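You operate a simulated robot arm through the tools that you are given. There is no shell and no other tool. Be economical: measure what you need, move in short steps, check, and stop when the job is done.

Carry out the task below with a simulated two-armed robot. There is one attempt and no reset: what you move stays moved.

TASK
Put the tape offcut on the top of the side shelf. Turn the brake knob to 3. Open the kit drawer, take the yellow tape roll and put it in the inside of the kit drawer, then shut the drawer. Pull the upper cabinet door open. The order is free.

The check looks at the end state, three seconds after you hand in, the way a careful person would. Anything else that was tipped, shoved, dropped, spilled or broken makes it a failure.

THE ROBOT
Two 7-joint arms with two-finger parallel grippers on one trunk, on a base that drives. Base frame: it is fixed to the floor where the robot stands at the start and does not move with it; the origin is under the middle of the robot, x ahead of it, y to its left, z up. Lengths are in m, angles in degrees, forces in N, time in s.
The left shoulder is at the start at [0.07, 0.134, 1.254], the right one opposite. Places, roughly: brake knob [0.6, 0.5, 1.1]; inside of the kit drawer [0.4, 1.9, 0.8]; kit drawer [0.4, 1.9, 0.8]; tape offcut (6x4x2 cm) [0.5, 0.2, 0.9]; top of the side shelf [-3.2, 1.9, 1.1]; upper cabinet door [-2, 6.4, 1.1]; yellow tape roll [0.25, 0.75, 0.25]. Payload 1.57 kg a hand.
Tool frame (each hand has its own): the origin (TCP) lies between the finger pads and is the grasp point; the fingertips stand 0.03 m ahead of it; z points along the fingers, y is the line along which they close. The gripper opens to 0.08 m. The fingers are 0.017 m wide and 0.012 m thick; the gripper's body (0.04 by 0.082 m) begins 0.08 m behind the TCP.
Orientation is that of the tool frame in the base frame, as a unit quaternion [x, y, z, w]. With the fingers straight down and closing along the base's y, the tool's x points along the base's -x, its y along +y and its z along -z.

THE INTERFACE
- The arms move only by the tool step_arm. It takes "left_deltas", "right_deltas" or both (then of equal length, played together; a hand with none holds still); each is a list that holds one entry, the list of rows, each a list of 7 numbers: the opening, from 0 (shut) to 1 (fully open), then the shift along the tool's x, y, z in m, then the turn, a rotation vector about the tool's x, y, z in degrees. In form: [[[fingers, dx, dy, dz, rx, ry, rz], ...]]. A call has 1 to 10 rows; each row shifts and turns the commanded pose from where the row before left it, along the tool's axes as they then stand. Each row takes 0.2 s and may step no farther than 0.05 m and 8.6 degrees from the row before; otherwise, or with a gripper value out of range, the whole call is refused. A pose out of reach is approached as far as the arm can. The call stops where the force on the tool passes 40 N (or 10 N more than at its start, if that is more) or the arm is blocked; 0.2 s more then pass. The fingers move at their own pace (about 0.153 m/s each) and stop on an object; they squeeze with about 30 N. The grip force told is the motor's: it shows also when the fingers shut on nothing. Time passes only in rows, and 0.2 s behind the last, so rows that do not move let the fingers close. It gives the time, the measured TCP pose, the force on the tool (base axes), the opening and the grip force at its end, in the units of the frame above (readings bear some noise), with the torque about the TCP (base axes, N m) and any sound that the robot's microphone picked up.
- Cameras (640 x 400 px; columns grow to the right, rows downward): "scene" is now at [0.1228, 0.0433, 1.4781]; the picture's right is [0.51, -0.86, 0.00], its down [-0.53, -0.31, -0.79] and it looks along [0.68, 0.40, -0.62] (base axes); focal length 214 px, centre (320, 200). "left" rides on the left gripper at [0.072, 0.007, -0.122] in its tool frame; the picture's right is [-0.09, 1.00, 0.00], its down [-0.84, -0.08, -0.54] and it looks along [-0.54, -0.05, 0.84] (tool axes); focal length 238 px, centre (320, 200). "right" rides on the right gripper at [0.072, -0.007, -0.122] in its tool frame; the picture's right is [0.09, 1.00, 0.00], its down [-0.84, 0.08, -0.54] and it looks along [-0.54, 0.05, 0.84] (tool axes); focal length 238 px, centre (320, 200). There is no depth. A picture from a camera that has moved, and an enlarged one, comes with that camera's place and axes in the base frame and with its lens.
- camera(camera): a new picture of that camera. No time passes.
- move_column(by): slides the trunk up (or, below 0, down) by that many m; the arms and the scene camera ride with it, the base frame stays. It gives what a move gives, with no picture.
- roll_base(legs): drives the robot by 1 to 6 legs, each [ahead, left, turn to the left] in m, m and degrees, along the robot's own axes; the way and the turn of a leg run together, so that a leg with both is an arc; at most 1.5 m and 180 degrees a leg. The arms and the cameras ride along, it lands a little off, and it stops where it bumps. It gives what a move gives.
- aim_head(pan, tilt): turns the head with the scene camera to pan (to the left, within 86 degrees either way) and tilt (down, from -29 to 69), counted from straight ahead of the robot. It gives what a move gives.
- enlarge(camera, box): a new picture of the part [left, top, right, bottom] of that camera's present view, enlarged. No time passes.
- sign_off(): hands the job in; it is judged then, once.

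Go step by step. Nothing tells you exact positions but the pictures and the camera data: compare them with the known pose of the tool, close in by small moves and look again before you grip or let go. The budget is 165 turns and 118 pictures, counting those below and the enlarged ones. Unless the task says otherwise, let go and move clear before handing in.

The tools are called after "Emit:" as name(argument=value, ...) on one line, values as JSON. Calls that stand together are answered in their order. step_arm: Moves the arms, as the interface text tells. Its arguments: {"type":"object","properties":{"left_deltas":{"type":"array","items":{"type":"array","items":{"type":"array","items":{"type":"number"}}}},"right_deltas":{"type":"array","items":{"type":"array","items":{"type":"array","items":{"type":"number"}}}}},"required":[]} The other tools are called the same way: move_column (by) slides the trunk up or down; roll_base (legs) drives the base; aim_head (pan, tilt) turns the head that bears the scene camera; camera (camera) takes a picture; enlarge (camera, box) takes an enlarged picture of a part of a camera's view; sign_off () hands the job in.

At the start:

```text
time: 0.0
left_tcp_pos: [0.2844, 0.3425, 1.3892]
left_orientation: [-0.001, 1.0, 0.0, 0.0]
left_force: [-0.1, -0.3, -0.9]
left_ft_torque: [0.02, -0.01, -0.01]
left_width: 0.0801
left_grip_force: 0.0
right_tcp_pos: [0.3875, 0.0499, 1.3306]
right_orientation: [0.0, 1.0, 0.0, 0.0]
right_force: [-0.5, -1.2, 0.3]
right_ft_torque: [0.02, 0.01, -0.01]
right_width: 0.0799
right_grip_force: 0.0
trunk travel left (down, up): [-0.828, 0.112]
robot x, y, heading: [-0.0034, -0.002, -0.0]
head pan, tilt: [30.5, 38.1]
```

scene: 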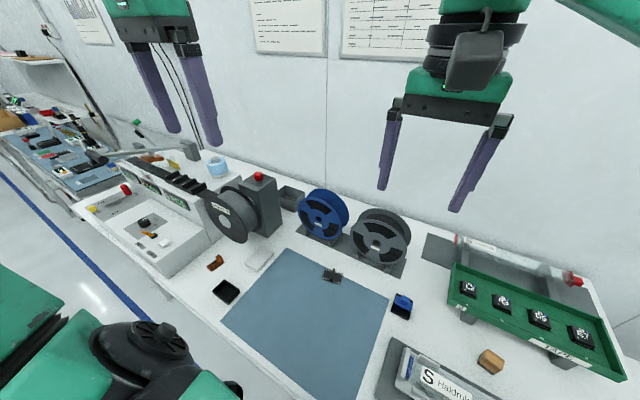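
right: 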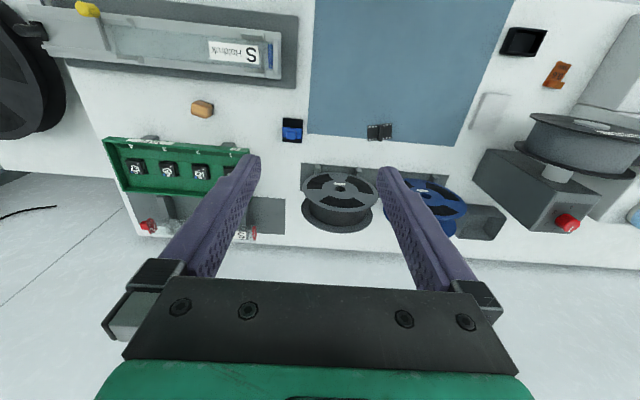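
left: 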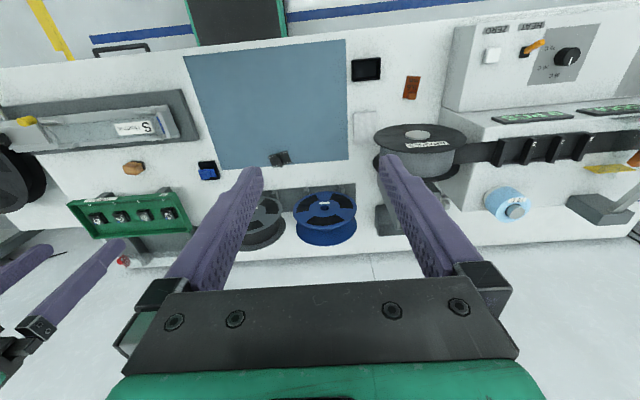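

The bench has a spool reel with a red button/knob, a mat, and small items. I'll look closer at the offcut area and the knob.

Emit:
enlarge(camera="scene", box=[200, 150, 420, 320])

Emit:
enlarge(camera="left", box=[320, 0, 640, 200])

Emit:
enlarge(camera="scene", box=[0, 80, 240, 280])

```text
2.35 times, centred on (310, 235) of scene
camera zoom: at [0.1228, 0.0433, 1.4781], right [0.51, -0.86, 0.0], down [-0.53, -0.31, -0.79], along [0.68, 0.4, -0.62], focal length 505 px, centre (344, 118)
```

zoom: 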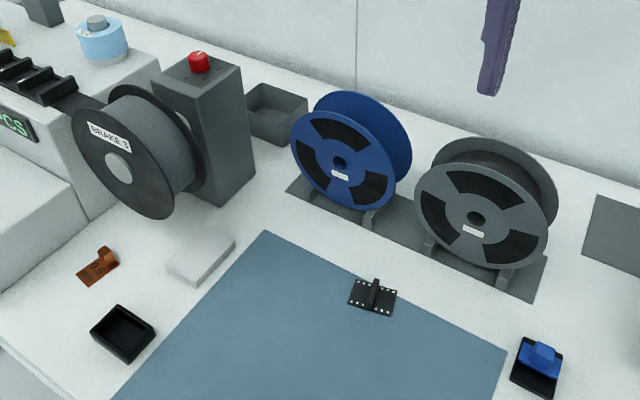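

```text
2.00 times, centred on (480, 100) of left
camera zoom: at [0.2139, 0.3503, 1.5094], right [0.09, 1.0, 0.0], down [0.84, -0.08, 0.54], along [0.54, -0.05, -0.84], focal length 477 px, centre (0, 400)
```

zoom: 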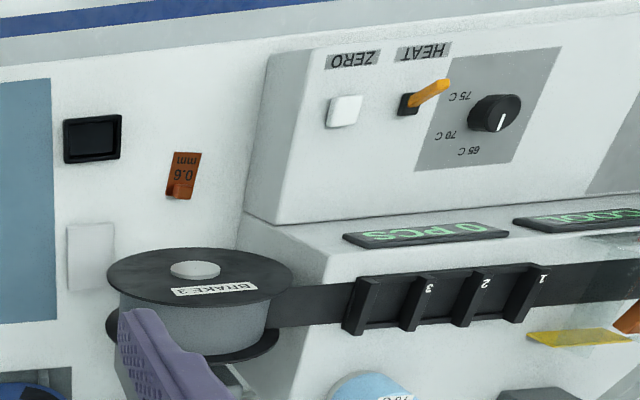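

```text
2.00 times, centred on (120, 180) of scene
camera zoom: at [0.1228, 0.0433, 1.4781], right [0.51, -0.86, 0.0], down [-0.53, -0.31, -0.79], along [0.68, 0.4, -0.62], focal length 429 px, centre (720, 240)
```

zoom: 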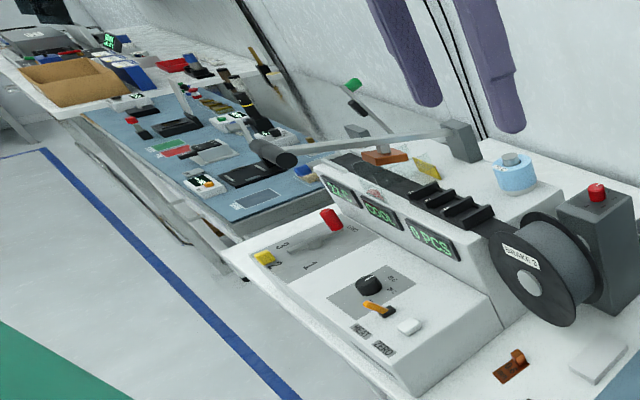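

Offcut is the black T-ish piece on the mat near (0.46, 0.20). The red knob is on top of the grey brake box near (0.54, 0.53, 1.1). I zoom on it to see its scale.

Emit:
enlarge(camera="scene", box=[235, 160, 285, 200])

Emit:
enlarge(camera="scene", box=[310, 255, 360, 295])

Emit:
enlarge(camera="right", box=[500, 110, 640, 240])

```text
10.00 times, centred on (260, 180) of scene
camera zoom: at [0.1228, 0.0433, 1.4781], right [0.51, -0.86, 0.0], down [-0.53, -0.31, -0.79], along [0.68, 0.4, -0.62], focal length 2145 px, centre (920, 400)
```

zoom: 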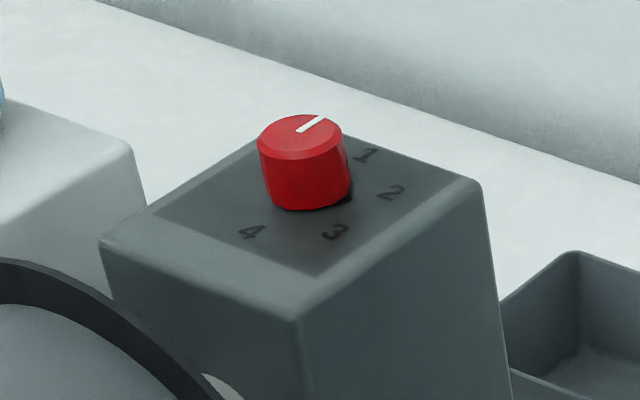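

```text
10.00 times, centred on (335, 275) of scene
camera zoom: at [0.1228, 0.0433, 1.4781], right [0.51, -0.86, 0.0], down [-0.53, -0.31, -0.79], along [0.68, 0.4, -0.62], focal length 2145 px, centre (170, -550)
```

zoom: 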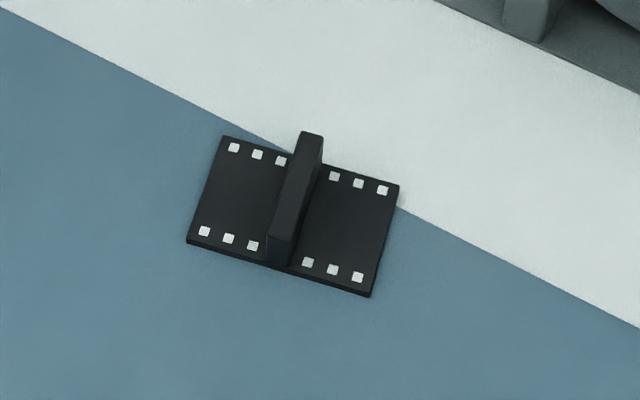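

```text
3.08 times, centred on (570, 175) of right
camera zoom: at [0.3153, 0.0435, 1.4518], right [-0.09, 1.0, 0.0], down [0.84, 0.08, 0.54], along [0.54, 0.05, -0.84], focal length 733 px, centre (-449, 277)
```

zoom: 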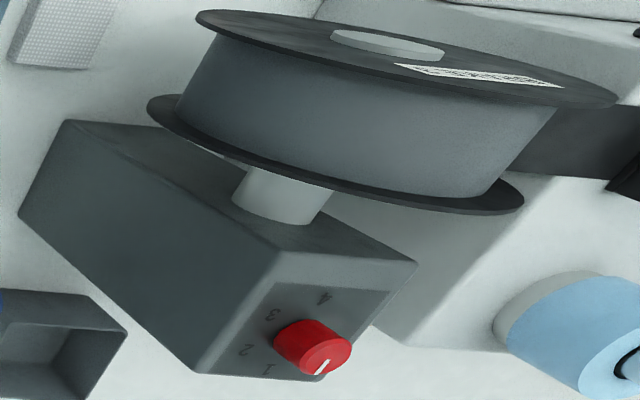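

The knob is a 28 mm cylinder at about (0.544, 0.527), top at z≈1.11. It now points at 1 (+x), and 3 lies 120° clockwise from above. I check the clearance between robot and bench.

Emit:
aim_head(pan=0, tilt=69)

Emit:
camera(camera="scene")

Emit:
aim_head(pan=80, tilt=30)

Emit:
camera(camera="scene")

```text
time: 1.0
left_tcp_pos: [0.2856, 0.3442, 1.3894]
left_orientation: [-0.001, 1.0, -0.001, -0.001]
left_force: [-0.5, 0.4, 0.4]
left_ft_torque: [-0.02, -0.04, 0.01]
left_width: 0.0801
left_grip_force: 0.2
right_tcp_pos: [0.3857, 0.0503, 1.3297]
right_orientation: [0.001, 1.0, 0.0, 0.001]
right_force: [0.8, -0.2, -1.2]
right_ft_torque: [-0.03, -0.02, 0.02]
right_width: 0.08
right_grip_force: 0.0
trunk travel left (down, up): [-0.828, 0.112]
robot x, y, heading: [0.002, 0.0022, -0.1]
head pan, tilt: [0.0, 68.8]
```

```text
108 pictures are left
camera scene: at [0.1044, -0.0005, 1.4392], right [0.0, -1.0, 0.0], down [-0.93, 0.0, -0.36], along [0.36, 0.0, -0.93], focal length 214 px, centre (320, 200)
```

scene: 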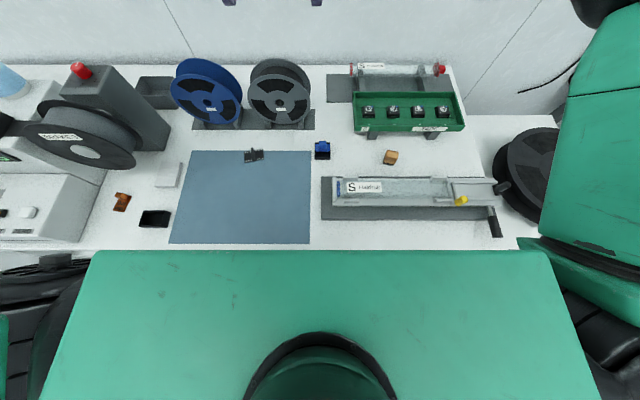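

```text
time: 2.5
left_tcp_pos: [0.2853, 0.3426, 1.3881]
left_orientation: [-0.001, 1.0, 0.0, 0.0]
left_force: [0.7, -0.5, 0.6]
left_ft_torque: [-0.03, 0.0, -0.03]
left_width: 0.08
left_grip_force: 0.1
right_tcp_pos: [0.3863, 0.0496, 1.3302]
right_orientation: [0.0, 1.0, -0.001, 0.0]
right_force: [0.2, -0.1, -0.2]
right_ft_torque: [0.02, 0.0, -0.02]
right_width: 0.08
right_grip_force: 0.2
trunk travel left (down, up): [-0.828, 0.112]
robot x, y, heading: [0.0007, -0.0003, 0.1]
head pan, tilt: [80.0, 30.0]
```

```text
107 pictures are left
camera scene: at [0.0643, 0.0885, 1.4906], right [0.98, -0.17, 0.0], down [-0.09, -0.49, -0.87], along [0.15, 0.85, -0.5], focal length 214 px, centre (320, 200)
```

scene: 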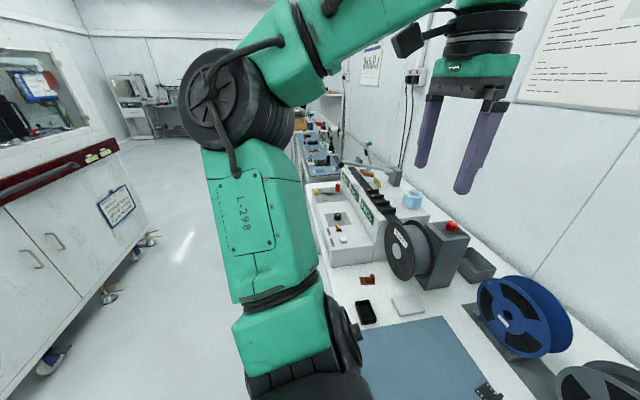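

The bench front edge is at x≈0.18, right ahead of the torso. I drive left so the knob is ahead of the left shoulder, and test how far forward the base can go.

Emit:
roll_base(legs=[[0, 0.34, 0]])

Emit:
step_arm(left_deltas=[[[1, -0.04, 0, 0, 0, 0, 0], [1, -0.04, 0, 0, 0, 0, 0], [1, -0.04, 0, 0, 0, 0, 0], [1, -0.04, 0, 0, 0, 0, 0], [1, -0.04, 0, 0, 0, 0, 0], [1, 0, 0, 0, 0, 0, 0]]])

Emit:
camera(camera="left")

```text
time: 4.7
left_tcp_pos: [0.2854, 0.6798, 1.3889]
left_orientation: [-0.001, 1.0, 0.0, 0.0]
left_force: [-0.6, 0.2, 0.5]
left_ft_torque: [-0.01, 0.06, 0.02]
left_width: 0.0803
left_grip_force: 0.1
right_tcp_pos: [0.3861, 0.3868, 1.3309]
right_orientation: [0.0, 1.0, 0.001, -0.001]
right_force: [-0.4, -0.6, -0.9]
right_ft_torque: [0.02, -0.01, 0.02]
right_width: 0.0802
right_grip_force: 0.1
trunk travel left (down, up): [-0.828, 0.112]
robot x, y, heading: [-0.0031, 0.3393, -0.0]
head pan, tilt: [80.0, 30.0]
```

```text
time: 6.1
left_tcp_pos: [0.465, 0.6803, 1.3592]
left_orientation: [0.0, 1.0, 0.001, 0.001]
left_force: [-0.5, 0.7, 0.2]
left_ft_torque: [0.01, -0.04, -0.01]
left_width: 0.08
left_grip_force: 0.1
left hand out of reach, approached as far as the arm can: row 4, 5
right_tcp_pos: [0.3855, 0.3889, 1.3302]
right_orientation: [0.001, 1.0, 0.0, 0.0]
right_force: [0.1, 0.5, -0.9]
right_ft_torque: [0.01, 0.0, -0.02]
right_width: 0.08
right_grip_force: 0.0
trunk travel left (down, up): [-0.828, 0.112]
robot x, y, heading: [-0.0002, 0.3417, 0.1]
head pan, tilt: [80.0, 30.0]
```

```text
106 pictures are left
camera left: at [0.3938, 0.6875, 1.4784], right [0.09, 1.0, 0.0], down [0.83, -0.08, 0.55], along [0.54, -0.05, -0.84], focal length 238 px, centre (320, 200)
```

left: 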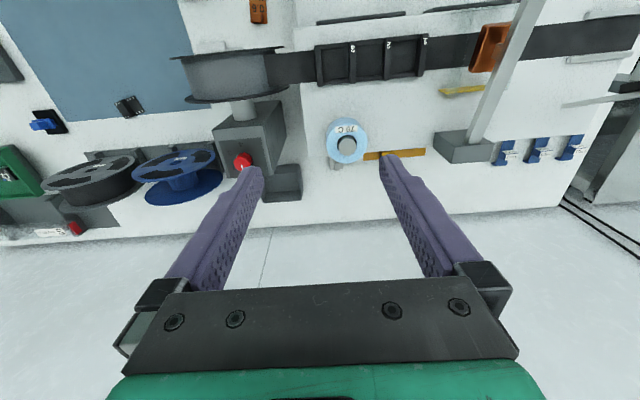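

The knob should be reachable lower down. I move the left hand above it (y≈0.53) and descend partway with fingers open, then look.

Emit:
step_arm(left_deltas=[[[1, 0, -0.04, 0, 0, 0, 0], [1, 0, -0.04, 0, 0, 0, 0], [1, 0, -0.04, 0, 0, 0, 0], [1, 0, -0.033, 0.02, 0, 0, 0], [1, 0, 0, 0.04, 0, 0, 0], [1, 0, 0, 0.04, 0, 0, 0], [1, 0, 0, 0, 0, 0, 0]]])

Emit:
camera(camera="left")

```text
time: 7.7
left_tcp_pos: [0.4622, 0.5278, 1.2527]
left_orientation: [0.0, 1.0, 0.0, 0.0]
left_force: [0.3, -0.2, 0.0]
left_ft_torque: [-0.01, -0.01, 0.01]
left_width: 0.0801
left_grip_force: 0.1
left hand out of reach, approached as far as the arm can: row 3
right_tcp_pos: [0.3873, 0.3886, 1.3296]
right_orientation: [0.0, 1.0, -0.001, -0.001]
right_force: [-0.7, 0.4, -0.4]
right_ft_torque: [-0.02, 0.0, -0.01]
right_width: 0.08
right_grip_force: 0.0
trunk travel left (down, up): [-0.828, 0.112]
robot x, y, heading: [-0.0034, 0.3419, 0.1]
head pan, tilt: [80.0, 30.0]
```

```text
105 pictures are left
camera left: at [0.3899, 0.5355, 1.3733], right [0.09, 1.0, 0.0], down [0.84, -0.08, 0.54], along [0.54, -0.05, -0.84], focal length 238 px, centre (320, 200)
```

left: 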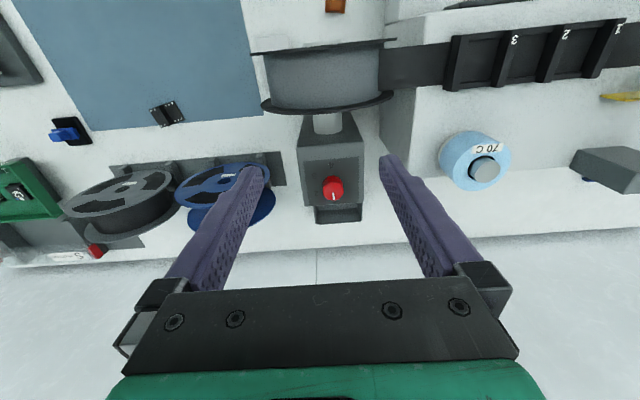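

Knob top estimates around (0.54, 0.535). I move in closer and stay above it.

Emit:
step_arm(left_deltas=[[[1, -0.035, 0.003, 0.01, 0, 0, 0], [1, -0.04, 0.004, 0.03, 0, 0, 0], [1, 0, 0, 0.03, 0, 0, 0], [1, 0, 0, 0, 0, 0, 0]]])

Emit:
camera(camera="left")

```text
refused: row 2 steps farther than a row can; nothing moved
```

```text
104 pictures are left
camera left: at [0.3899, 0.5355, 1.3733], right [0.09, 1.0, 0.0], down [0.84, -0.08, 0.54], along [0.54, -0.05, -0.84], focal length 238 px, centre (320, 200)
```

left: 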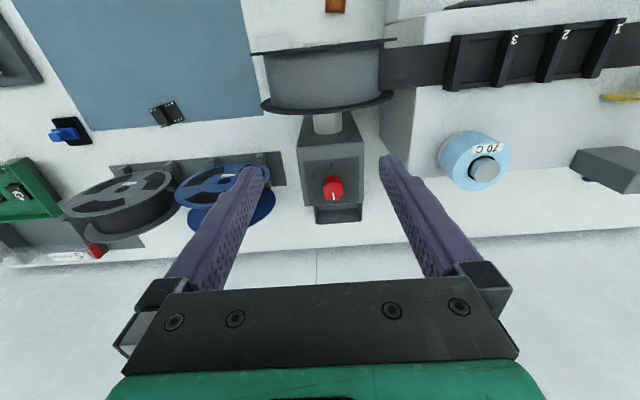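

The row was too long; I split it into smaller ones.

Emit:
step_arm(left_deltas=[[[1, -0.035, 0.003, 0.01, 0, 0, 0], [1, -0.04, 0.004, 0.02, 0, 0, 0], [1, 0, 0, 0.04, 0, 0, 0], [1, 0, 0, 0, 0, 0, 0]]])

Emit:
camera(camera="left")

```text
time: 8.7
left_tcp_pos: [0.5327, 0.538, 1.184]
left_orientation: [0.0, 1.0, 0.001, 0.001]
left_force: [-0.5, 0.1, -0.2]
left_ft_torque: [0.0, -0.01, 0.0]
left_width: 0.0799
left_grip_force: 0.1
right_tcp_pos: [0.3846, 0.3899, 1.3304]
right_orientation: [0.001, 1.0, 0.0, 0.001]
right_force: [-0.7, -0.7, -0.1]
right_ft_torque: [-0.01, -0.01, 0.0]
right_width: 0.08
right_grip_force: 0.1
trunk travel left (down, up): [-0.828, 0.112]
robot x, y, heading: [0.0027, 0.3395, -0.1]
head pan, tilt: [80.0, 30.0]
```

```text
103 pictures are left
camera left: at [0.4606, 0.5445, 1.3048], right [0.09, 1.0, 0.0], down [0.84, -0.08, 0.54], along [0.54, -0.05, -0.84], focal length 238 px, centre (320, 200)
```

left: 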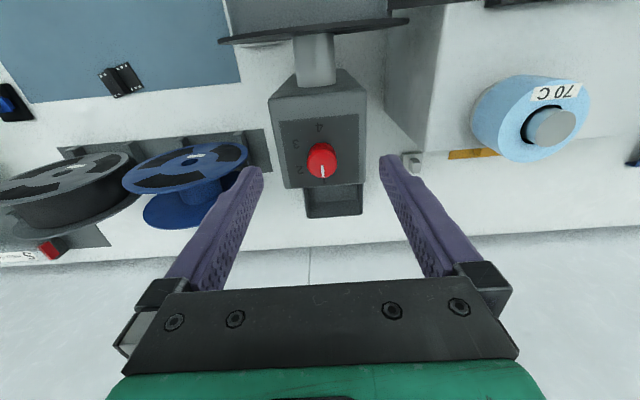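

Knob centre now measures about (0.545, 0.537). I pre-rotate the hand 60° counter-clockwise above it.

Emit:
step_arm(left_deltas=[[[1, -0.012, -0.001, 0, 0, 0, 0], [1, 0, 0, 0, 0, 0, -8.5], [1, 0, 0, 0, 0, 0, -8.5], [1, 0, 0, 0, 0, 0, -8.5], [1, 0, 0, 0, 0, 0, -8.5], [1, 0, 0, 0, 0, 0, -8.5], [1, 0, 0, 0, 0, 0, -8.5], [1, 0, 0, 0, 0, 0, -8.5], [1, 0, 0, 0, 0, 0, 0]]])

Emit:
camera(camera="left")

```text
time: 10.7
left_tcp_pos: [0.546, 0.5355, 1.1839]
left_orientation: [-0.497, 0.868, -0.001, 0.001]
left_force: [0.4, 0.4, 0.2]
left_ft_torque: [-0.02, -0.02, 0.0]
left_width: 0.0802
left_grip_force: 0.0
right_tcp_pos: [0.3875, 0.3893, 1.3292]
right_orientation: [0.0, 1.0, 0.0, 0.0]
right_force: [-0.8, 0.5, -0.2]
right_ft_torque: [-0.02, -0.02, 0.0]
right_width: 0.0803
right_grip_force: 0.1
trunk travel left (down, up): [-0.828, 0.112]
robot x, y, heading: [0.0013, 0.3356, 0.2]
head pan, tilt: [80.0, 30.0]
```

```text
102 pictures are left
camera left: at [0.504, 0.4775, 1.3043], right [-0.81, 0.58, 0.0], down [0.49, 0.68, 0.54], along [0.32, 0.44, -0.84], focal length 238 px, centre (320, 200)
```

left: 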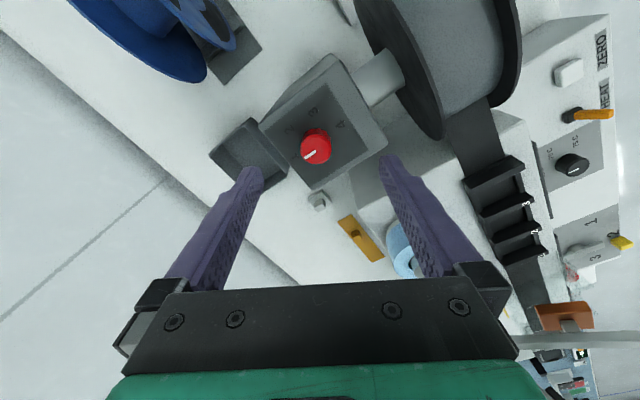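

Knob centre ≈(0.549, 0.535). Small correction, then descend so the tips overlap the knob and close.

Emit:
step_arm(left_deltas=[[[1, -0.0015, -0.0026, 0.03, 0, 0, 0], [1, 0, 0, 0.025, 0, 0, 0], [1, 0, 0, 0, 0, 0, 0]]])

Emit:
camera(camera="left")

```text
time: 11.5
left_tcp_pos: [0.5508, 0.5343, 1.131]
left_orientation: [-0.496, 0.868, -0.001, 0.0]
left_force: [0.3, 0.5, 0.1]
left_ft_torque: [-0.03, 0.0, -0.04]
left_width: 0.0801
left_grip_force: 0.0
right_tcp_pos: [0.3868, 0.3884, 1.3304]
right_orientation: [-0.001, 1.0, 0.0, 0.0]
right_force: [0.4, 0.4, -0.2]
right_ft_torque: [-0.01, -0.01, 0.01]
right_width: 0.08
right_grip_force: 0.1
trunk travel left (down, up): [-0.828, 0.112]
robot x, y, heading: [0.0017, 0.3421, -0.1]
head pan, tilt: [80.0, 30.0]
```

```text
101 pictures are left
camera left: at [0.5091, 0.4759, 1.2504], right [-0.81, 0.58, 0.0], down [0.49, 0.68, 0.54], along [0.32, 0.44, -0.84], focal length 238 px, centre (320, 200)
```

left: 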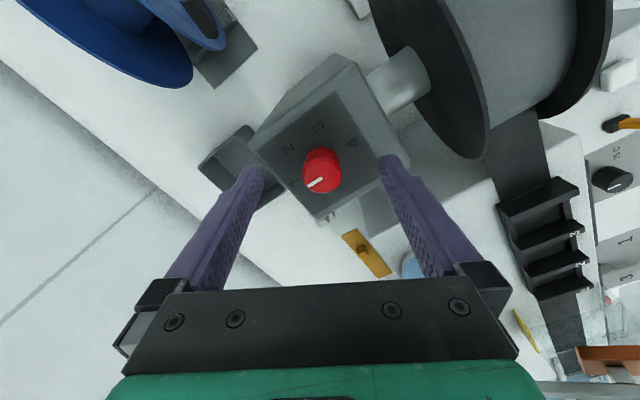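

The knob sits centred between the fingertips. Lower 4 mm and close.

Emit:
step_arm(left_deltas=[[[1, 0, 0, 0.004, 0, 0, 0], [0, 0, 0, 0, 0, 0, 0], [0, 0, 0, 0, 0, 0, 0], [0, 0, 0, 0, 0, 0, 0]]])

Emit:
camera(camera="left")

```text
time: 12.5
left_tcp_pos: [0.5505, 0.5351, 1.1253]
left_orientation: [-0.497, 0.868, 0.0, 0.0]
left_force: [-3.1, 1.7, -3.1]
left_ft_torque: [0.32, -0.04, -0.05]
left_width: 0.0273
left_grip_force: 37.9
right_tcp_pos: [0.3863, 0.3905, 1.3297]
right_orientation: [0.0, 1.0, 0.001, 0.0]
right_force: [0.7, 0.9, -0.1]
right_ft_torque: [0.01, -0.01, 0.03]
right_width: 0.0802
right_grip_force: 0.0
trunk travel left (down, up): [-0.828, 0.112]
robot x, y, heading: [-0.0011, 0.338, -0.4]
head pan, tilt: [80.0, 30.0]
```

```text
100 pictures are left
camera left: at [0.5087, 0.4769, 1.2457], right [-0.81, 0.58, 0.0], down [0.49, 0.68, 0.54], along [0.32, 0.44, -0.84], focal length 238 px, centre (320, 200)
```

left: 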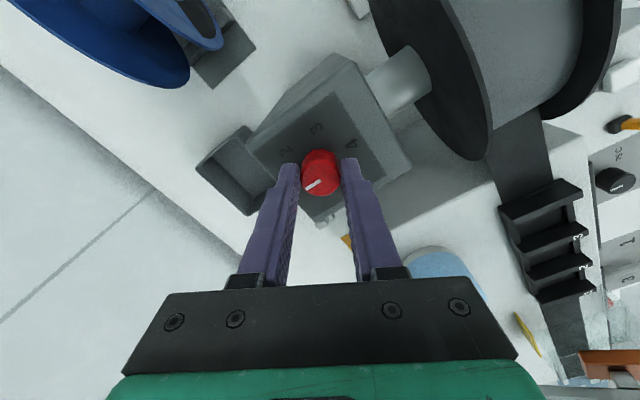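

Gripped (27 mm). Now turn clockwise about the tool axis, first 60°.

Emit:
step_arm(left_deltas=[[[0, 0, 0, 0, 0, 0, 8], [0, 0, 0, 0, 0, 0, 8], [0, 0, 0, 0, 0, 0, 8], [0, 0, 0, 0, 0, 0, 8], [0, 0, 0, 0, 0, 0, 8], [0, 0, 0, 0, 0, 0, 8], [0, 0, 0, 0, 0, 0, 8], [0, 0, 0, 0, 0, 0, 4]]])

Emit:
enlarge(camera="left", box=[240, 100, 400, 220])

```text
time: 14.3
left_tcp_pos: [0.55, 0.5368, 1.1255]
left_orientation: [0.005, 1.0, -0.001, 0.002]
left_force: [-12.5, 7.6, -7.8]
left_ft_torque: [0.09, 1.0, 0.06]
left_width: 0.0271
left_grip_force: 38.0
right_tcp_pos: [0.3849, 0.393, 1.3299]
right_orientation: [0.0, 1.0, -0.001, 0.001]
right_force: [0.5, -0.2, -0.1]
right_ft_torque: [0.03, -0.02, 0.01]
right_width: 0.08
right_grip_force: 0.1
trunk travel left (down, up): [-0.828, 0.112]
robot x, y, heading: [0.0019, 0.3372, 0.1]
head pan, tilt: [80.0, 30.0]
```

```text
3.33 times, centred on (320, 160) of left
camera zoom: at [0.4774, 0.5457, 1.2456], right [0.1, 0.99, 0.0], down [0.84, -0.08, 0.54], along [0.54, -0.06, -0.84], focal length 794 px, centre (320, 333)
```

zoom: 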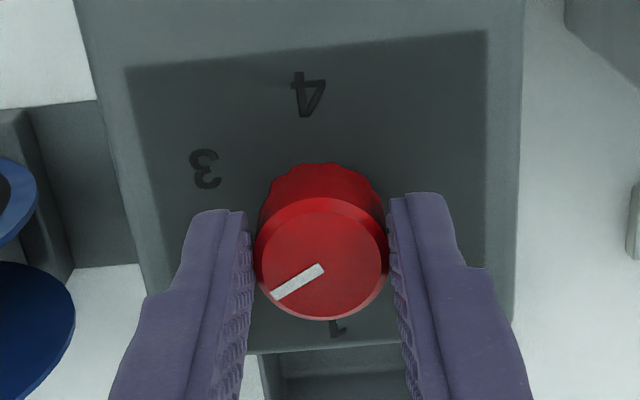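

It turns with the hand; now at 2. Another 60°.

Emit:
step_arm(left_deltas=[[[0, 0, 0, 0, 0, 0, 8], [0, 0, 0, 0, 0, 0, 8], [0, 0, 0, 0, 0, 0, 8], [0, 0, 0, 0, 0, 0, 8], [0, 0, 0, 0, 0, 0, 8], [0, 0, 0, 0, 0, 0, 8], [0, 0, 0, 0, 0, 0, 8], [0, 0, 0, 0, 0, 0, 4]]])

Emit:
enlarge(camera="left", box=[240, 100, 400, 220])

```text
time: 16.1
left_tcp_pos: [0.5508, 0.5404, 1.1254]
left_orientation: [0.504, 0.864, 0.001, 0.002]
left_force: [-5.1, 15.9, -1.0]
left_ft_torque: [0.94, 0.48, 0.02]
left_width: 0.0271
left_grip_force: 37.9
right_tcp_pos: [0.3862, 0.3959, 1.3307]
right_orientation: [0.0, 1.0, -0.003, 0.0]
right_force: [0.2, 0.0, -0.6]
right_ft_torque: [-0.02, -0.02, 0.0]
right_width: 0.0799
right_grip_force: 0.1
trunk travel left (down, up): [-0.828, 0.112]
robot x, y, heading: [-0.0004, 0.3409, -0.3]
head pan, tilt: [80.0, 30.0]
```

```text
3.33 times, centred on (320, 160) of left
camera zoom: at [0.521, 0.6068, 1.2454], right [0.91, 0.41, 0.0], down [0.34, -0.76, 0.55], along [0.22, -0.5, -0.84], focal length 794 px, centre (320, 333)
```

zoom: 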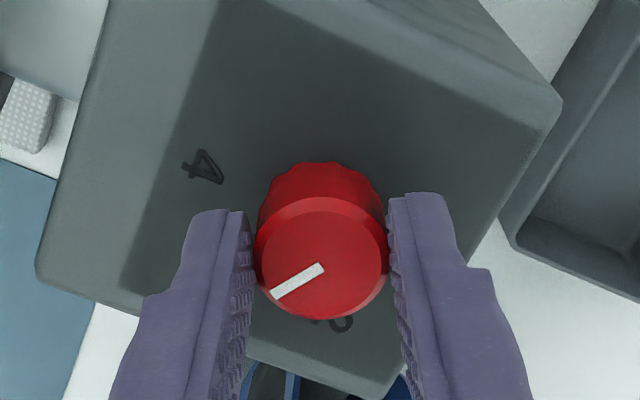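

The pointer is at azimuth ≈ −120° i.e. at 3. I release, rise and verify.

Emit:
step_arm(left_deltas=[[[1, 0, 0, 0, 0, 0, 0], [1, 0, 0, 0, 0, 0, 0], [1, 0, 0, -0.04, 0, 0, 0], [1, 0, 0, -0.04, 0, 0, 0], [1, 0, 0, -0.04, 0, 0, 0], [1, 0, 0, -0.02, 0, 0, 0], [1, 0, 0, 0, 0, 0, 0]]])

Emit:
enlarge(camera="left", box=[220, 80, 420, 220])

```text
time: 17.7
left_tcp_pos: [0.5287, 0.5434, 1.2463]
left_orientation: [0.504, 0.864, 0.0, 0.001]
left_force: [0.2, 0.3, 0.1]
left_ft_torque: [0.02, 0.01, -0.01]
left_width: 0.08
left_grip_force: 0.1
left hand out of reach, approached as far as the arm can: row 4, 5, 6
right_tcp_pos: [0.3883, 0.3889, 1.3292]
right_orientation: [0.0, 1.0, 0.0, 0.0]
right_force: [-0.7, 0.6, -0.5]
right_ft_torque: [-0.01, 0.0, 0.01]
right_width: 0.0799
right_grip_force: 0.1
trunk travel left (down, up): [-0.828, 0.112]
robot x, y, heading: [0.0007, 0.3442, -0.1]
head pan, tilt: [80.0, 30.0]
```

```text
2.86 times, centred on (320, 150) of left
camera zoom: at [0.5002, 0.61, 1.3672], right [0.91, 0.41, 0.0], down [0.34, -0.77, 0.54], along [0.22, -0.49, -0.84], focal length 681 px, centre (320, 343)
```

zoom: 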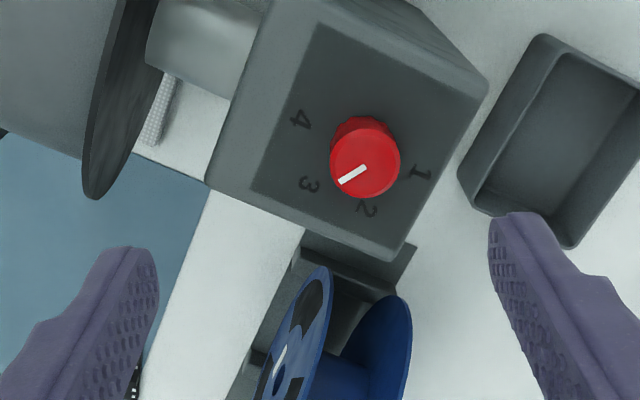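

Brake knob reads 3. Now retract the left arm, back the robot off and look for the roll and the drawer.

Emit:
step_arm(left_deltas=[[[1, 0, 0, 0, 0, 0, -8.5], [1, 0, 0, 0, 0, 0, -8.5], [1, 0, 0, 0, 0, 0, -8.5], [1, 0, 0, 0, 0, 0, -8.5], [1, 0, 0, 0, 0, 0, -8.5], [1, 0, 0, 0, 0, 0, -8.5], [1, 0, 0, 0, 0, 0, -8.5], [1, 0.04, 0, 0, 0, 0, 0], [1, 0.04, 0, -0.02, 0, 0, 0], [1, 0.04, 0, -0.02, 0, 0, 0]]])

Emit:
roll_base(legs=[[-0.6, 0.3, 0]])

Emit:
aim_head(pan=10, tilt=40)

Emit:
camera(camera="scene")

Emit:
aim_head(pan=60, tilt=30)

Emit:
camera(camera="scene")

```text
time: 19.9
left_tcp_pos: [0.4069, 0.5431, 1.2871]
left_orientation: [0.008, 1.0, 0.0, 0.001]
left_force: [-0.1, -0.2, -0.8]
left_ft_torque: [0.0, -0.01, 0.04]
left_width: 0.0801
left_grip_force: 0.1
right_tcp_pos: [0.3845, 0.3885, 1.331]
right_orientation: [0.001, 1.0, 0.0, 0.001]
right_force: [-0.3, 0.2, 1.2]
right_ft_torque: [-0.01, -0.02, -0.01]
right_width: 0.0798
right_grip_force: 0.1
trunk travel left (down, up): [-0.828, 0.112]
robot x, y, heading: [-0.0005, 0.3418, -0.1]
head pan, tilt: [80.0, 30.0]
```

```text
time: 23.6
left_tcp_pos: [-0.1859, 0.8444, 1.2856]
left_orientation: [0.011, 1.0, 0.0, 0.001]
left_force: [0.6, -0.5, -0.6]
left_ft_torque: [-0.01, 0.04, -0.01]
left_width: 0.08
left_grip_force: 0.1
right_tcp_pos: [-0.2095, 0.6896, 1.3291]
right_orientation: [0.003, 1.0, 0.0, -0.001]
right_force: [0.2, -0.2, -0.2]
right_ft_torque: [0.03, 0.03, -0.01]
right_width: 0.0803
right_grip_force: 0.1
trunk travel left (down, up): [-0.828, 0.112]
robot x, y, heading: [-0.5974, 0.6416, -0.2]
head pan, tilt: [80.0, 30.0]
```

```text
time: 25.0
left_tcp_pos: [-0.1876, 0.8455, 1.286]
left_orientation: [0.011, 1.0, 0.001, 0.001]
left_force: [0.2, 0.7, -0.6]
left_ft_torque: [0.01, 0.0, 0.01]
left_width: 0.08
left_grip_force: 0.0
right_tcp_pos: [-0.2105, 0.6907, 1.3285]
right_orientation: [0.002, 1.0, 0.0, 0.0]
right_force: [-0.2, 0.8, 0.7]
right_ft_torque: [0.0, -0.02, -0.01]
right_width: 0.08
right_grip_force: 0.0
trunk travel left (down, up): [-0.828, 0.112]
robot x, y, heading: [-0.598, 0.644, -0.0]
head pan, tilt: [10.0, 40.0]
```

```text
96 pictures are left
camera scene: at [-0.4648, 0.6561, 1.4753], right [0.17, -0.99, 0.0], down [-0.63, -0.11, -0.77], along [0.76, 0.13, -0.64], focal length 214 px, centre (320, 200)
```

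scene: 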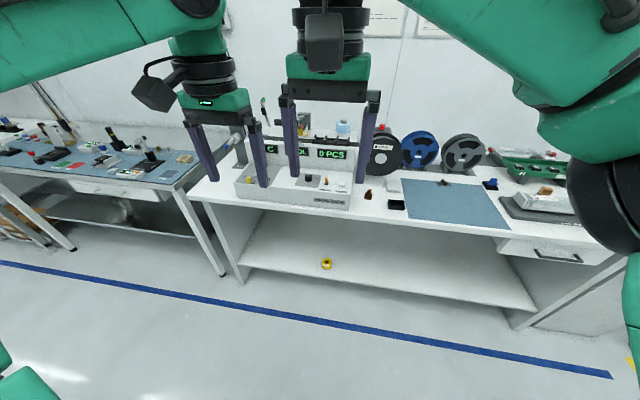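

```text
time: 26.2
left_tcp_pos: [-0.1867, 0.8459, 1.2859]
left_orientation: [0.011, 1.0, 0.0, 0.001]
left_force: [-0.6, 0.4, -0.5]
left_ft_torque: [0.0, 0.0, 0.04]
left_width: 0.0798
left_grip_force: 0.0
right_tcp_pos: [-0.2103, 0.6902, 1.3293]
right_orientation: [0.002, 1.0, 0.0, 0.0]
right_force: [0.2, -0.6, -0.2]
right_ft_torque: [-0.03, 0.0, 0.0]
right_width: 0.0798
right_grip_force: 0.0
trunk travel left (down, up): [-0.828, 0.112]
robot x, y, heading: [-0.5972, 0.6458, -0.1]
head pan, tilt: [60.0, 30.0]
```

```text
95 pictures are left
camera scene: at [-0.5028, 0.7196, 1.4906], right [0.86, -0.51, 0.0], down [-0.25, -0.43, -0.87], along [0.44, 0.75, -0.5], focal length 214 px, centre (320, 200)
```

scene: 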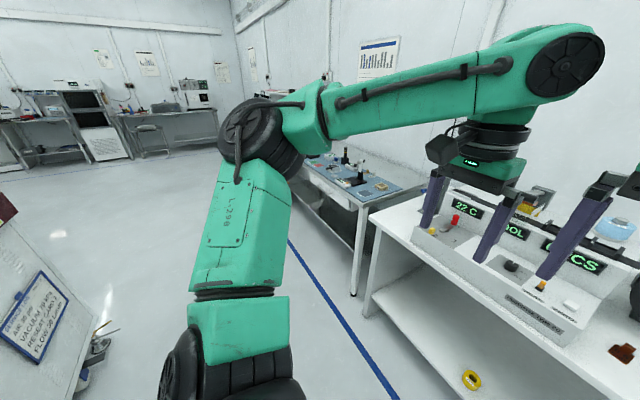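

The roll sits on the lower shelf near its front edge; the kit drawer seems to be in the bench with the blue mat at y≈1.9. I zoom on both.

Emit:
enlarge(camera="scene", box=[430, 340, 530, 400])

Emit:
roll_base(legs=[[0, 1.0, 0]])

Emit:
aim_head(pan=15, tilt=35)

Emit:
camera(camera="scene")

```text
6.40 times, centred on (480, 370) of scene
camera zoom: at [-0.5028, 0.7196, 1.4906], right [0.86, -0.51, 0.0], down [-0.25, -0.43, -0.87], along [0.44, 0.75, -0.5], focal length 1373 px, centre (-704, -888)
```

zoom: 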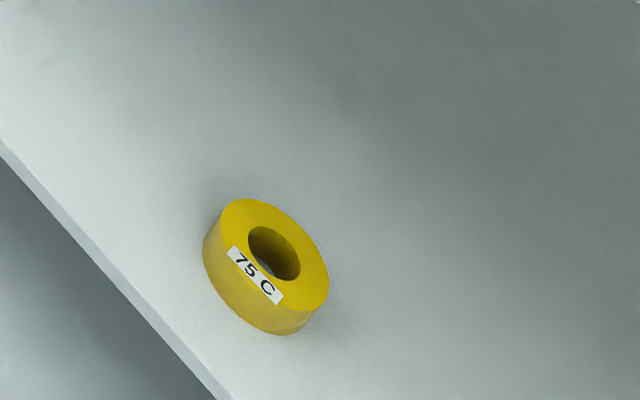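

```text
time: 31.4
left_tcp_pos: [-0.1832, 1.8517, 1.2871]
left_orientation: [0.01, 1.0, 0.0, 0.0]
left_force: [-0.6, 0.7, 0.0]
left_ft_torque: [0.0, 0.0, 0.0]
left_width: 0.0802
left_grip_force: 0.1
right_tcp_pos: [-0.2057, 1.6953, 1.3311]
right_orientation: [0.001, 1.0, 0.0, -0.001]
right_force: [-0.3, 0.3, -0.2]
right_ft_torque: [0.01, -0.01, -0.01]
right_width: 0.0799
right_grip_force: 0.0
trunk travel left (down, up): [-0.828, 0.112]
robot x, y, heading: [-0.5922, 1.6512, -0.2]
head pan, tilt: [60.0, 30.0]
```

```text
time: 32.5
left_tcp_pos: [-0.1835, 1.8522, 1.2858]
left_orientation: [0.01, 1.0, 0.0, 0.001]
left_force: [-0.3, -0.2, -0.2]
left_ft_torque: [0.0, 0.02, 0.01]
left_width: 0.08
left_grip_force: 0.1
right_tcp_pos: [-0.2067, 1.6971, 1.3297]
right_orientation: [0.001, 1.0, -0.001, 0.0]
right_force: [0.3, -0.1, -0.5]
right_ft_torque: [-0.04, -0.01, 0.01]
right_width: 0.08
right_grip_force: 0.1
trunk travel left (down, up): [-0.828, 0.112]
robot x, y, heading: [-0.5925, 1.6452, 0.2]
head pan, tilt: [15.0, 35.0]
```

```text
93 pictures are left
camera scene: at [-0.4596, 1.6698, 1.4828], right [0.26, -0.97, 0.0], down [-0.55, -0.15, -0.82], along [0.79, 0.21, -0.57], focal length 214 px, centre (320, 200)
```

scene: 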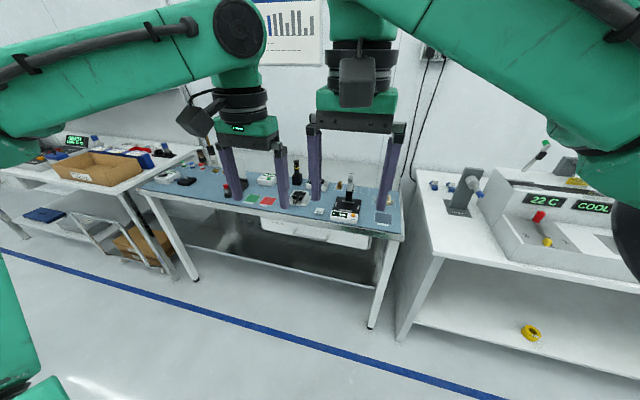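

Emit:
enlarge(camera="scene", box=[220, 180, 420, 320])

Emit:
enlarge(camera="left", box=[0, 0, 640, 400])

```text
2.86 times, centred on (320, 250) of scene
camera zoom: at [-0.4596, 1.6698, 1.4828], right [0.26, -0.97, 0.0], down [-0.55, -0.15, -0.82], along [0.79, 0.21, -0.57], focal length 613 px, centre (320, 57)
```

zoom: 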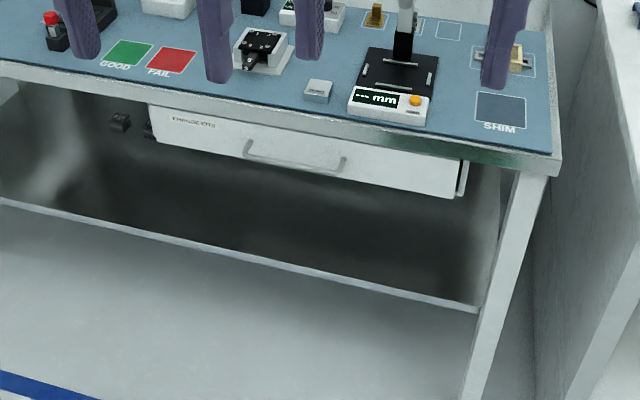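

```text
1.00 times, centred on (320, 200) of left (not enlarged: the box is as wide or as high as the picture)
camera zoom: at [-0.2551, 1.8607, 1.4065], right [0.11, 0.99, 0.0], down [0.83, -0.09, 0.54], along [0.54, -0.06, -0.84], focal length 238 px, centre (320, 200)
```

zoom: 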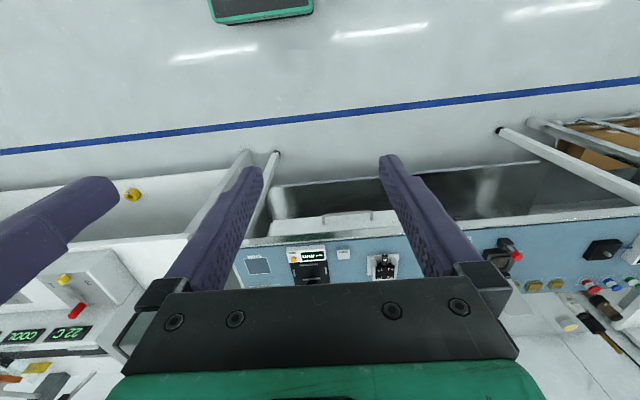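

The kit drawer's bar handle is at roughly (0.2, 1.89, 0.8), under the bench edge. I lower the trunk and swing the left tool to point forward.

Emit:
move_column(by=-0.45)

Emit:
step_arm(left_deltas=[[[1, -0.018, 0, 0.002, 0, -8.2, 0], [1, -0.018, 0, 0.005, 0, -8.2, 0], [1, -0.017, 0, 0.008, 0, -8.2, 0], [1, -0.016, 0, 0.011, 0, -8.2, 0], [1, -0.014, 0, 0.013, 0, -8.2, 0], [1, -0.012, 0, 0.015, 0, -8.2, 0], [1, -0.01, 0, 0.017, 0, -8.2, 0], [1, -0.008, 0, 0.018, 0, -8.2, 0], [1, -0.005, 0, 0.019, 0, -8.2, 0], [1, -0.002, 0, 0.02, 0, -8.2, 0]]])

Emit:
camera(camera="left")

```text
refused: -0.45 is not a number from -0.4 to 0.4
```

```text
time: 34.7
left_tcp_pos: [0.0076, 1.8492, 1.2552]
left_orientation: [0.006, 0.754, -0.007, 0.656]
left_force: [0.6, 0.7, -0.2]
left_ft_torque: [0.01, -0.01, 0.06]
left_width: 0.0801
left_grip_force: 0.1
right_tcp_pos: [-0.2045, 1.6968, 1.3291]
right_orientation: [0.0, 1.0, 0.0, 0.0]
right_force: [0.6, -0.5, 0.8]
right_ft_torque: [0.0, 0.0, 0.02]
right_width: 0.0802
right_grip_force: 0.0
trunk travel left (down, up): [-0.828, 0.112]
robot x, y, heading: [-0.5943, 1.6471, -0.3]
head pan, tilt: [15.0, 35.0]
```

```text
90 pictures are left
camera left: at [-0.1217, 1.8581, 1.1997], right [0.03, 1.0, 0.09], down [-0.42, -0.07, 0.9], along [0.91, -0.07, 0.42], focal length 238 px, centre (320, 200)
```

left: 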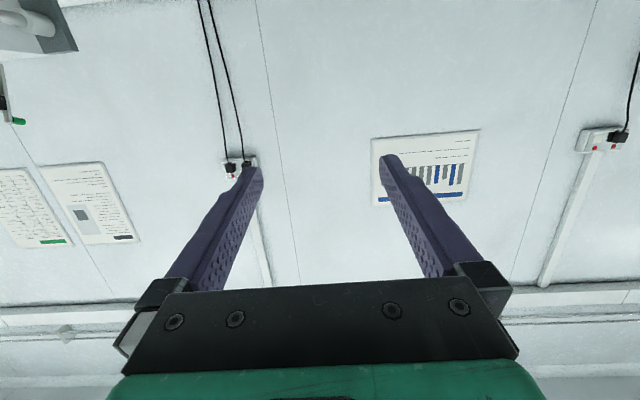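

Lower the trunk and roll the tool 90° so the fingers close vertically.

Emit:
move_column(by=-0.4)

Emit:
step_arm(left_deltas=[[[1, 0, 0, 0, 0, -8, 0], [1, 0, 0, 0, 0, 0, 8.5], [1, 0, 0, 0, 0, 0, 8.5], [1, 0, 0, 0, 0, 0, 8.5], [1, 0, 0, 0, 0, 0, 8.5], [1, 0, 0, 0, 0, 0, 8.5], [1, 0, 0, 0, 0, 0, 8.5], [1, 0, 0, 0, 0, 0, 8.5], [1, 0, 0, 0, 0, 0, 8.5], [1, 0, 0, 0, 0, 0, 8.5]]])

Emit:
step_arm(left_deltas=[[[1, 0, 0, 0, 0, 0, 8.5], [1, 0, 0, 0, 0, 0, 5], [1, 0, 0, 0, 0, 0, 0]]])

Emit:
camera(camera="left")

Emit:
camera(camera="scene")

```text
time: 38.6
left_tcp_pos: [0.0074, 1.8497, 0.857]
left_orientation: [0.007, 0.754, -0.007, 0.657]
left_force: [0.3, -0.8, 0.3]
left_ft_torque: [0.03, -0.02, 0.02]
left_width: 0.08
left_grip_force: 0.1
right_tcp_pos: [-0.2062, 1.6975, 0.9296]
right_orientation: [0.001, 1.0, 0.0, 0.0]
right_force: [0.4, 0.1, 0.8]
right_ft_torque: [0.03, 0.03, -0.03]
right_width: 0.08
right_grip_force: 0.1
trunk travel left (down, up): [-0.428, 0.512]
robot x, y, heading: [-0.5983, 1.647, -0.2]
head pan, tilt: [15.0, 35.0]
```

```text
time: 40.8
left_tcp_pos: [0.0066, 1.8483, 0.8564]
left_orientation: [0.444, 0.55, 0.434, 0.559]
left_force: [-0.2, 0.2, -0.1]
left_ft_torque: [0.02, 0.01, -0.01]
left_width: 0.0802
left_grip_force: 0.0
right_tcp_pos: [-0.2067, 1.6979, 0.9312]
right_orientation: [0.001, 1.0, 0.0, 0.0]
right_force: [1.1, 0.0, -0.3]
right_ft_torque: [0.0, 0.02, 0.0]
right_width: 0.0801
right_grip_force: 0.1
trunk travel left (down, up): [-0.428, 0.512]
robot x, y, heading: [-0.5932, 1.6474, -0.2]
head pan, tilt: [15.0, 35.0]
```

```text
time: 41.6
left_tcp_pos: [0.0061, 1.8486, 0.8552]
left_orientation: [0.504, 0.495, 0.496, 0.505]
left_force: [-0.3, -1.0, -1.4]
left_ft_torque: [0.02, -0.02, -0.03]
left_width: 0.08
left_grip_force: 0.0
right_tcp_pos: [-0.2062, 1.6971, 0.9297]
right_orientation: [0.001, 1.0, 0.0, 0.0]
right_force: [0.1, 0.0, 0.6]
right_ft_torque: [0.0, -0.02, 0.02]
right_width: 0.0803
right_grip_force: 0.1
trunk travel left (down, up): [-0.428, 0.512]
robot x, y, heading: [-0.5928, 1.6468, -0.1]
head pan, tilt: [15.0, 35.0]
```

```text
89 pictures are left
camera left: at [-0.1138, 1.9232, 0.8608], right [0.0, -0.09, 1.0], down [-0.56, -0.83, -0.08], along [0.83, -0.56, -0.05], focal length 238 px, centre (320, 200)
```

left: 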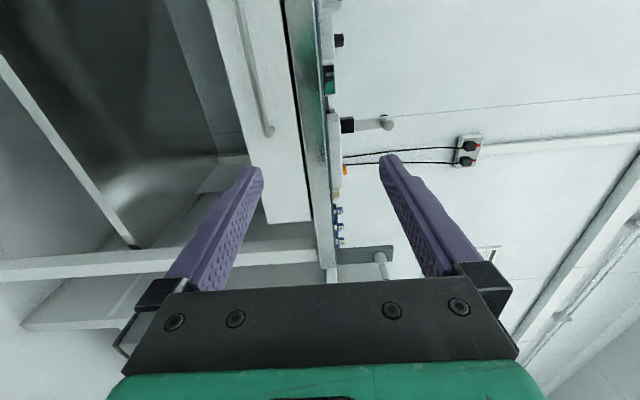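

```text
88 pictures are left
camera scene: at [-0.4596, 1.6699, 1.0828], right [0.26, -0.97, 0.0], down [-0.55, -0.15, -0.82], along [0.79, 0.21, -0.57], focal length 214 px, centre (320, 200)
```

scene: 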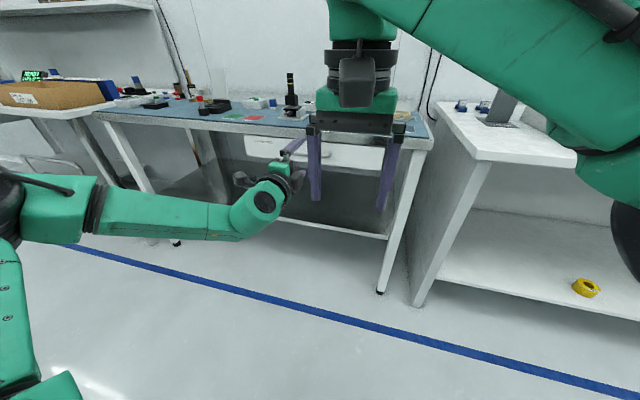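

Triangulated: handle bar centre near (0.243, 1.90, 0.768). I line up the hand at that height and y, then drive closer.

Emit:
step_arm(left_deltas=[[[1, 0.025, -0.043, 0, 0, 0, 0], [1, 0.025, -0.043, 0, 0, 0, 0], [1, 0, 0, 0, 0, 0, 0]]])

Emit:
roll_base(legs=[[0.12, 0, 0]])

Emit:
camera(camera="left")

```text
time: 42.4
left_tcp_pos: [0.0058, 1.8987, 0.7712]
left_orientation: [0.505, 0.495, 0.495, 0.505]
left_force: [-0.5, -0.3, -0.2]
left_ft_torque: [0.02, -0.02, 0.03]
left_width: 0.0801
left_grip_force: 0.0
right_tcp_pos: [-0.205, 1.6978, 0.9301]
right_orientation: [0.002, 1.0, 0.0, 0.0]
right_force: [0.0, 0.6, -0.4]
right_ft_torque: [0.02, 0.03, -0.03]
right_width: 0.0801
right_grip_force: 0.1
trunk travel left (down, up): [-0.428, 0.512]
robot x, y, heading: [-0.5929, 1.6491, -0.2]
head pan, tilt: [15.0, 35.0]
```

```text
time: 43.6
left_tcp_pos: [0.1277, 1.8977, 0.7705]
left_orientation: [0.505, 0.495, 0.495, 0.505]
left_force: [0.6, -0.1, -0.3]
left_ft_torque: [0.01, -0.02, 0.0]
left_width: 0.0801
left_grip_force: 0.1
right_tcp_pos: [-0.085, 1.6971, 0.9292]
right_orientation: [0.001, 1.0, -0.001, -0.001]
right_force: [0.8, -0.5, 0.6]
right_ft_torque: [0.02, 0.03, -0.01]
right_width: 0.0801
right_grip_force: 0.0
trunk travel left (down, up): [-0.428, 0.512]
robot x, y, heading: [-0.4724, 1.6482, -0.3]
head pan, tilt: [15.0, 35.0]
```

```text
87 pictures are left
camera left: at [0.0082, 1.9726, 0.7755], right [0.0, -0.09, 1.0], down [-0.56, -0.83, -0.08], along [0.83, -0.56, -0.05], focal length 238 px, centre (320, 200)
```

left: 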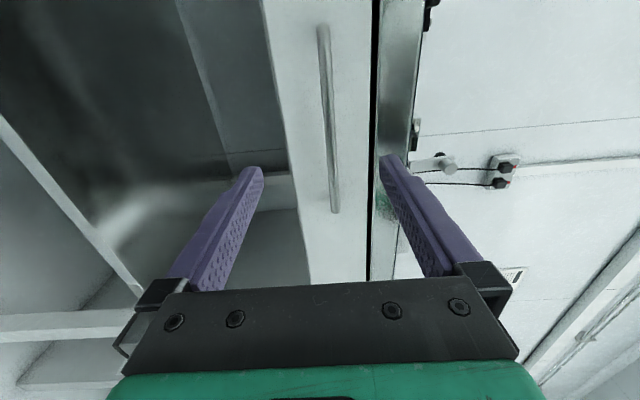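

Bar is well aligned (z≈0.777). I partly close the fingers to clear the bench lip, raise slightly and advance.

Emit:
step_arm(left_deltas=[[[0.45, 0, 0.006, 0, 0, 0, 0], [0.45, 0, 0, 0.03, 0, 0, 0], [0.45, 0, 0, 0.03, 0, 0, 0], [0.45, 0, 0, 0.02, 0, 0, 0], [0.45, 0, 0, 0, 0, 0, 0]]])

Emit:
camera(camera="left")

```text
time: 44.8
left_tcp_pos: [0.2089, 1.8964, 0.7782]
left_orientation: [0.504, 0.495, 0.495, 0.505]
left_force: [0.2, 0.5, -0.1]
left_ft_torque: [0.0, 0.0, 0.0]
left_width: 0.036
left_grip_force: 0.1
right_tcp_pos: [-0.0861, 1.6959, 0.9299]
right_orientation: [0.001, 1.0, 0.0, 0.0]
right_force: [-0.6, -0.3, 0.1]
right_ft_torque: [0.01, 0.0, 0.0]
right_width: 0.08
right_grip_force: 0.1
trunk travel left (down, up): [-0.428, 0.512]
robot x, y, heading: [-0.4739, 1.6455, 0.0]
head pan, tilt: [15.0, 35.0]
```

```text
86 pictures are left
camera left: at [0.0875, 1.9708, 0.783], right [0.0, -0.09, 1.0], down [-0.56, -0.83, -0.08], along [0.83, -0.56, -0.05], focal length 238 px, centre (320, 200)
```

left: 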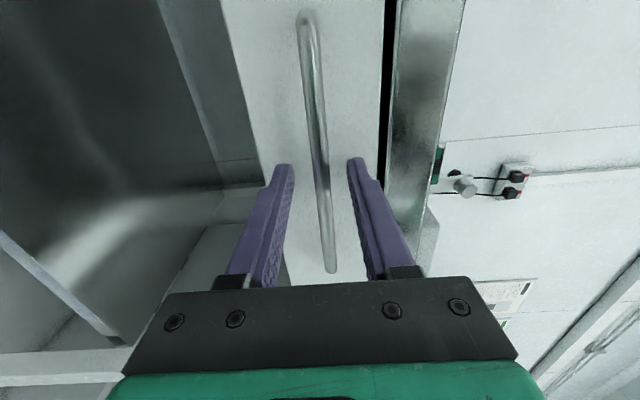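

The bar is between the fingers. Advance 12 mm and close.

Emit:
step_arm(left_deltas=[[[0.45, 0, 0, 0.012, 0, 0, 0], [0, 0, 0, 0, 0, 0, 0], [0, 0, 0, 0, 0, 0, 0], [0, 0, 0, 0, 0, 0, 0]]])

Emit:
camera(camera="left")

```text
time: 45.8
left_tcp_pos: [0.215, 1.8982, 0.7796]
left_orientation: [0.502, 0.495, 0.497, 0.506]
left_force: [-34.9, 3.3, -2.7]
left_ft_torque: [0.23, -0.01, 0.91]
left_width: 0.01
left_grip_force: 27.8
right_tcp_pos: [-0.091, 1.6971, 0.9322]
right_orientation: [0.001, 1.0, -0.001, 0.002]
right_force: [-0.5, -0.5, 0.1]
right_ft_torque: [-0.01, 0.0, 0.0]
right_width: 0.0802
right_grip_force: 0.0
trunk travel left (down, up): [-0.428, 0.512]
robot x, y, heading: [-0.4719, 1.6468, 0.0]
head pan, tilt: [15.0, 35.0]
```

```text
85 pictures are left
camera left: at [0.0941, 1.9717, 0.7846], right [-0.01, -0.09, 1.0], down [-0.56, -0.83, -0.08], along [0.83, -0.55, -0.05], focal length 238 px, centre (320, 200)
```

left: 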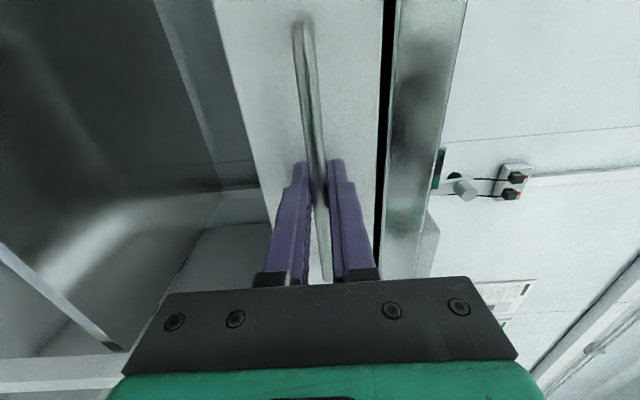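

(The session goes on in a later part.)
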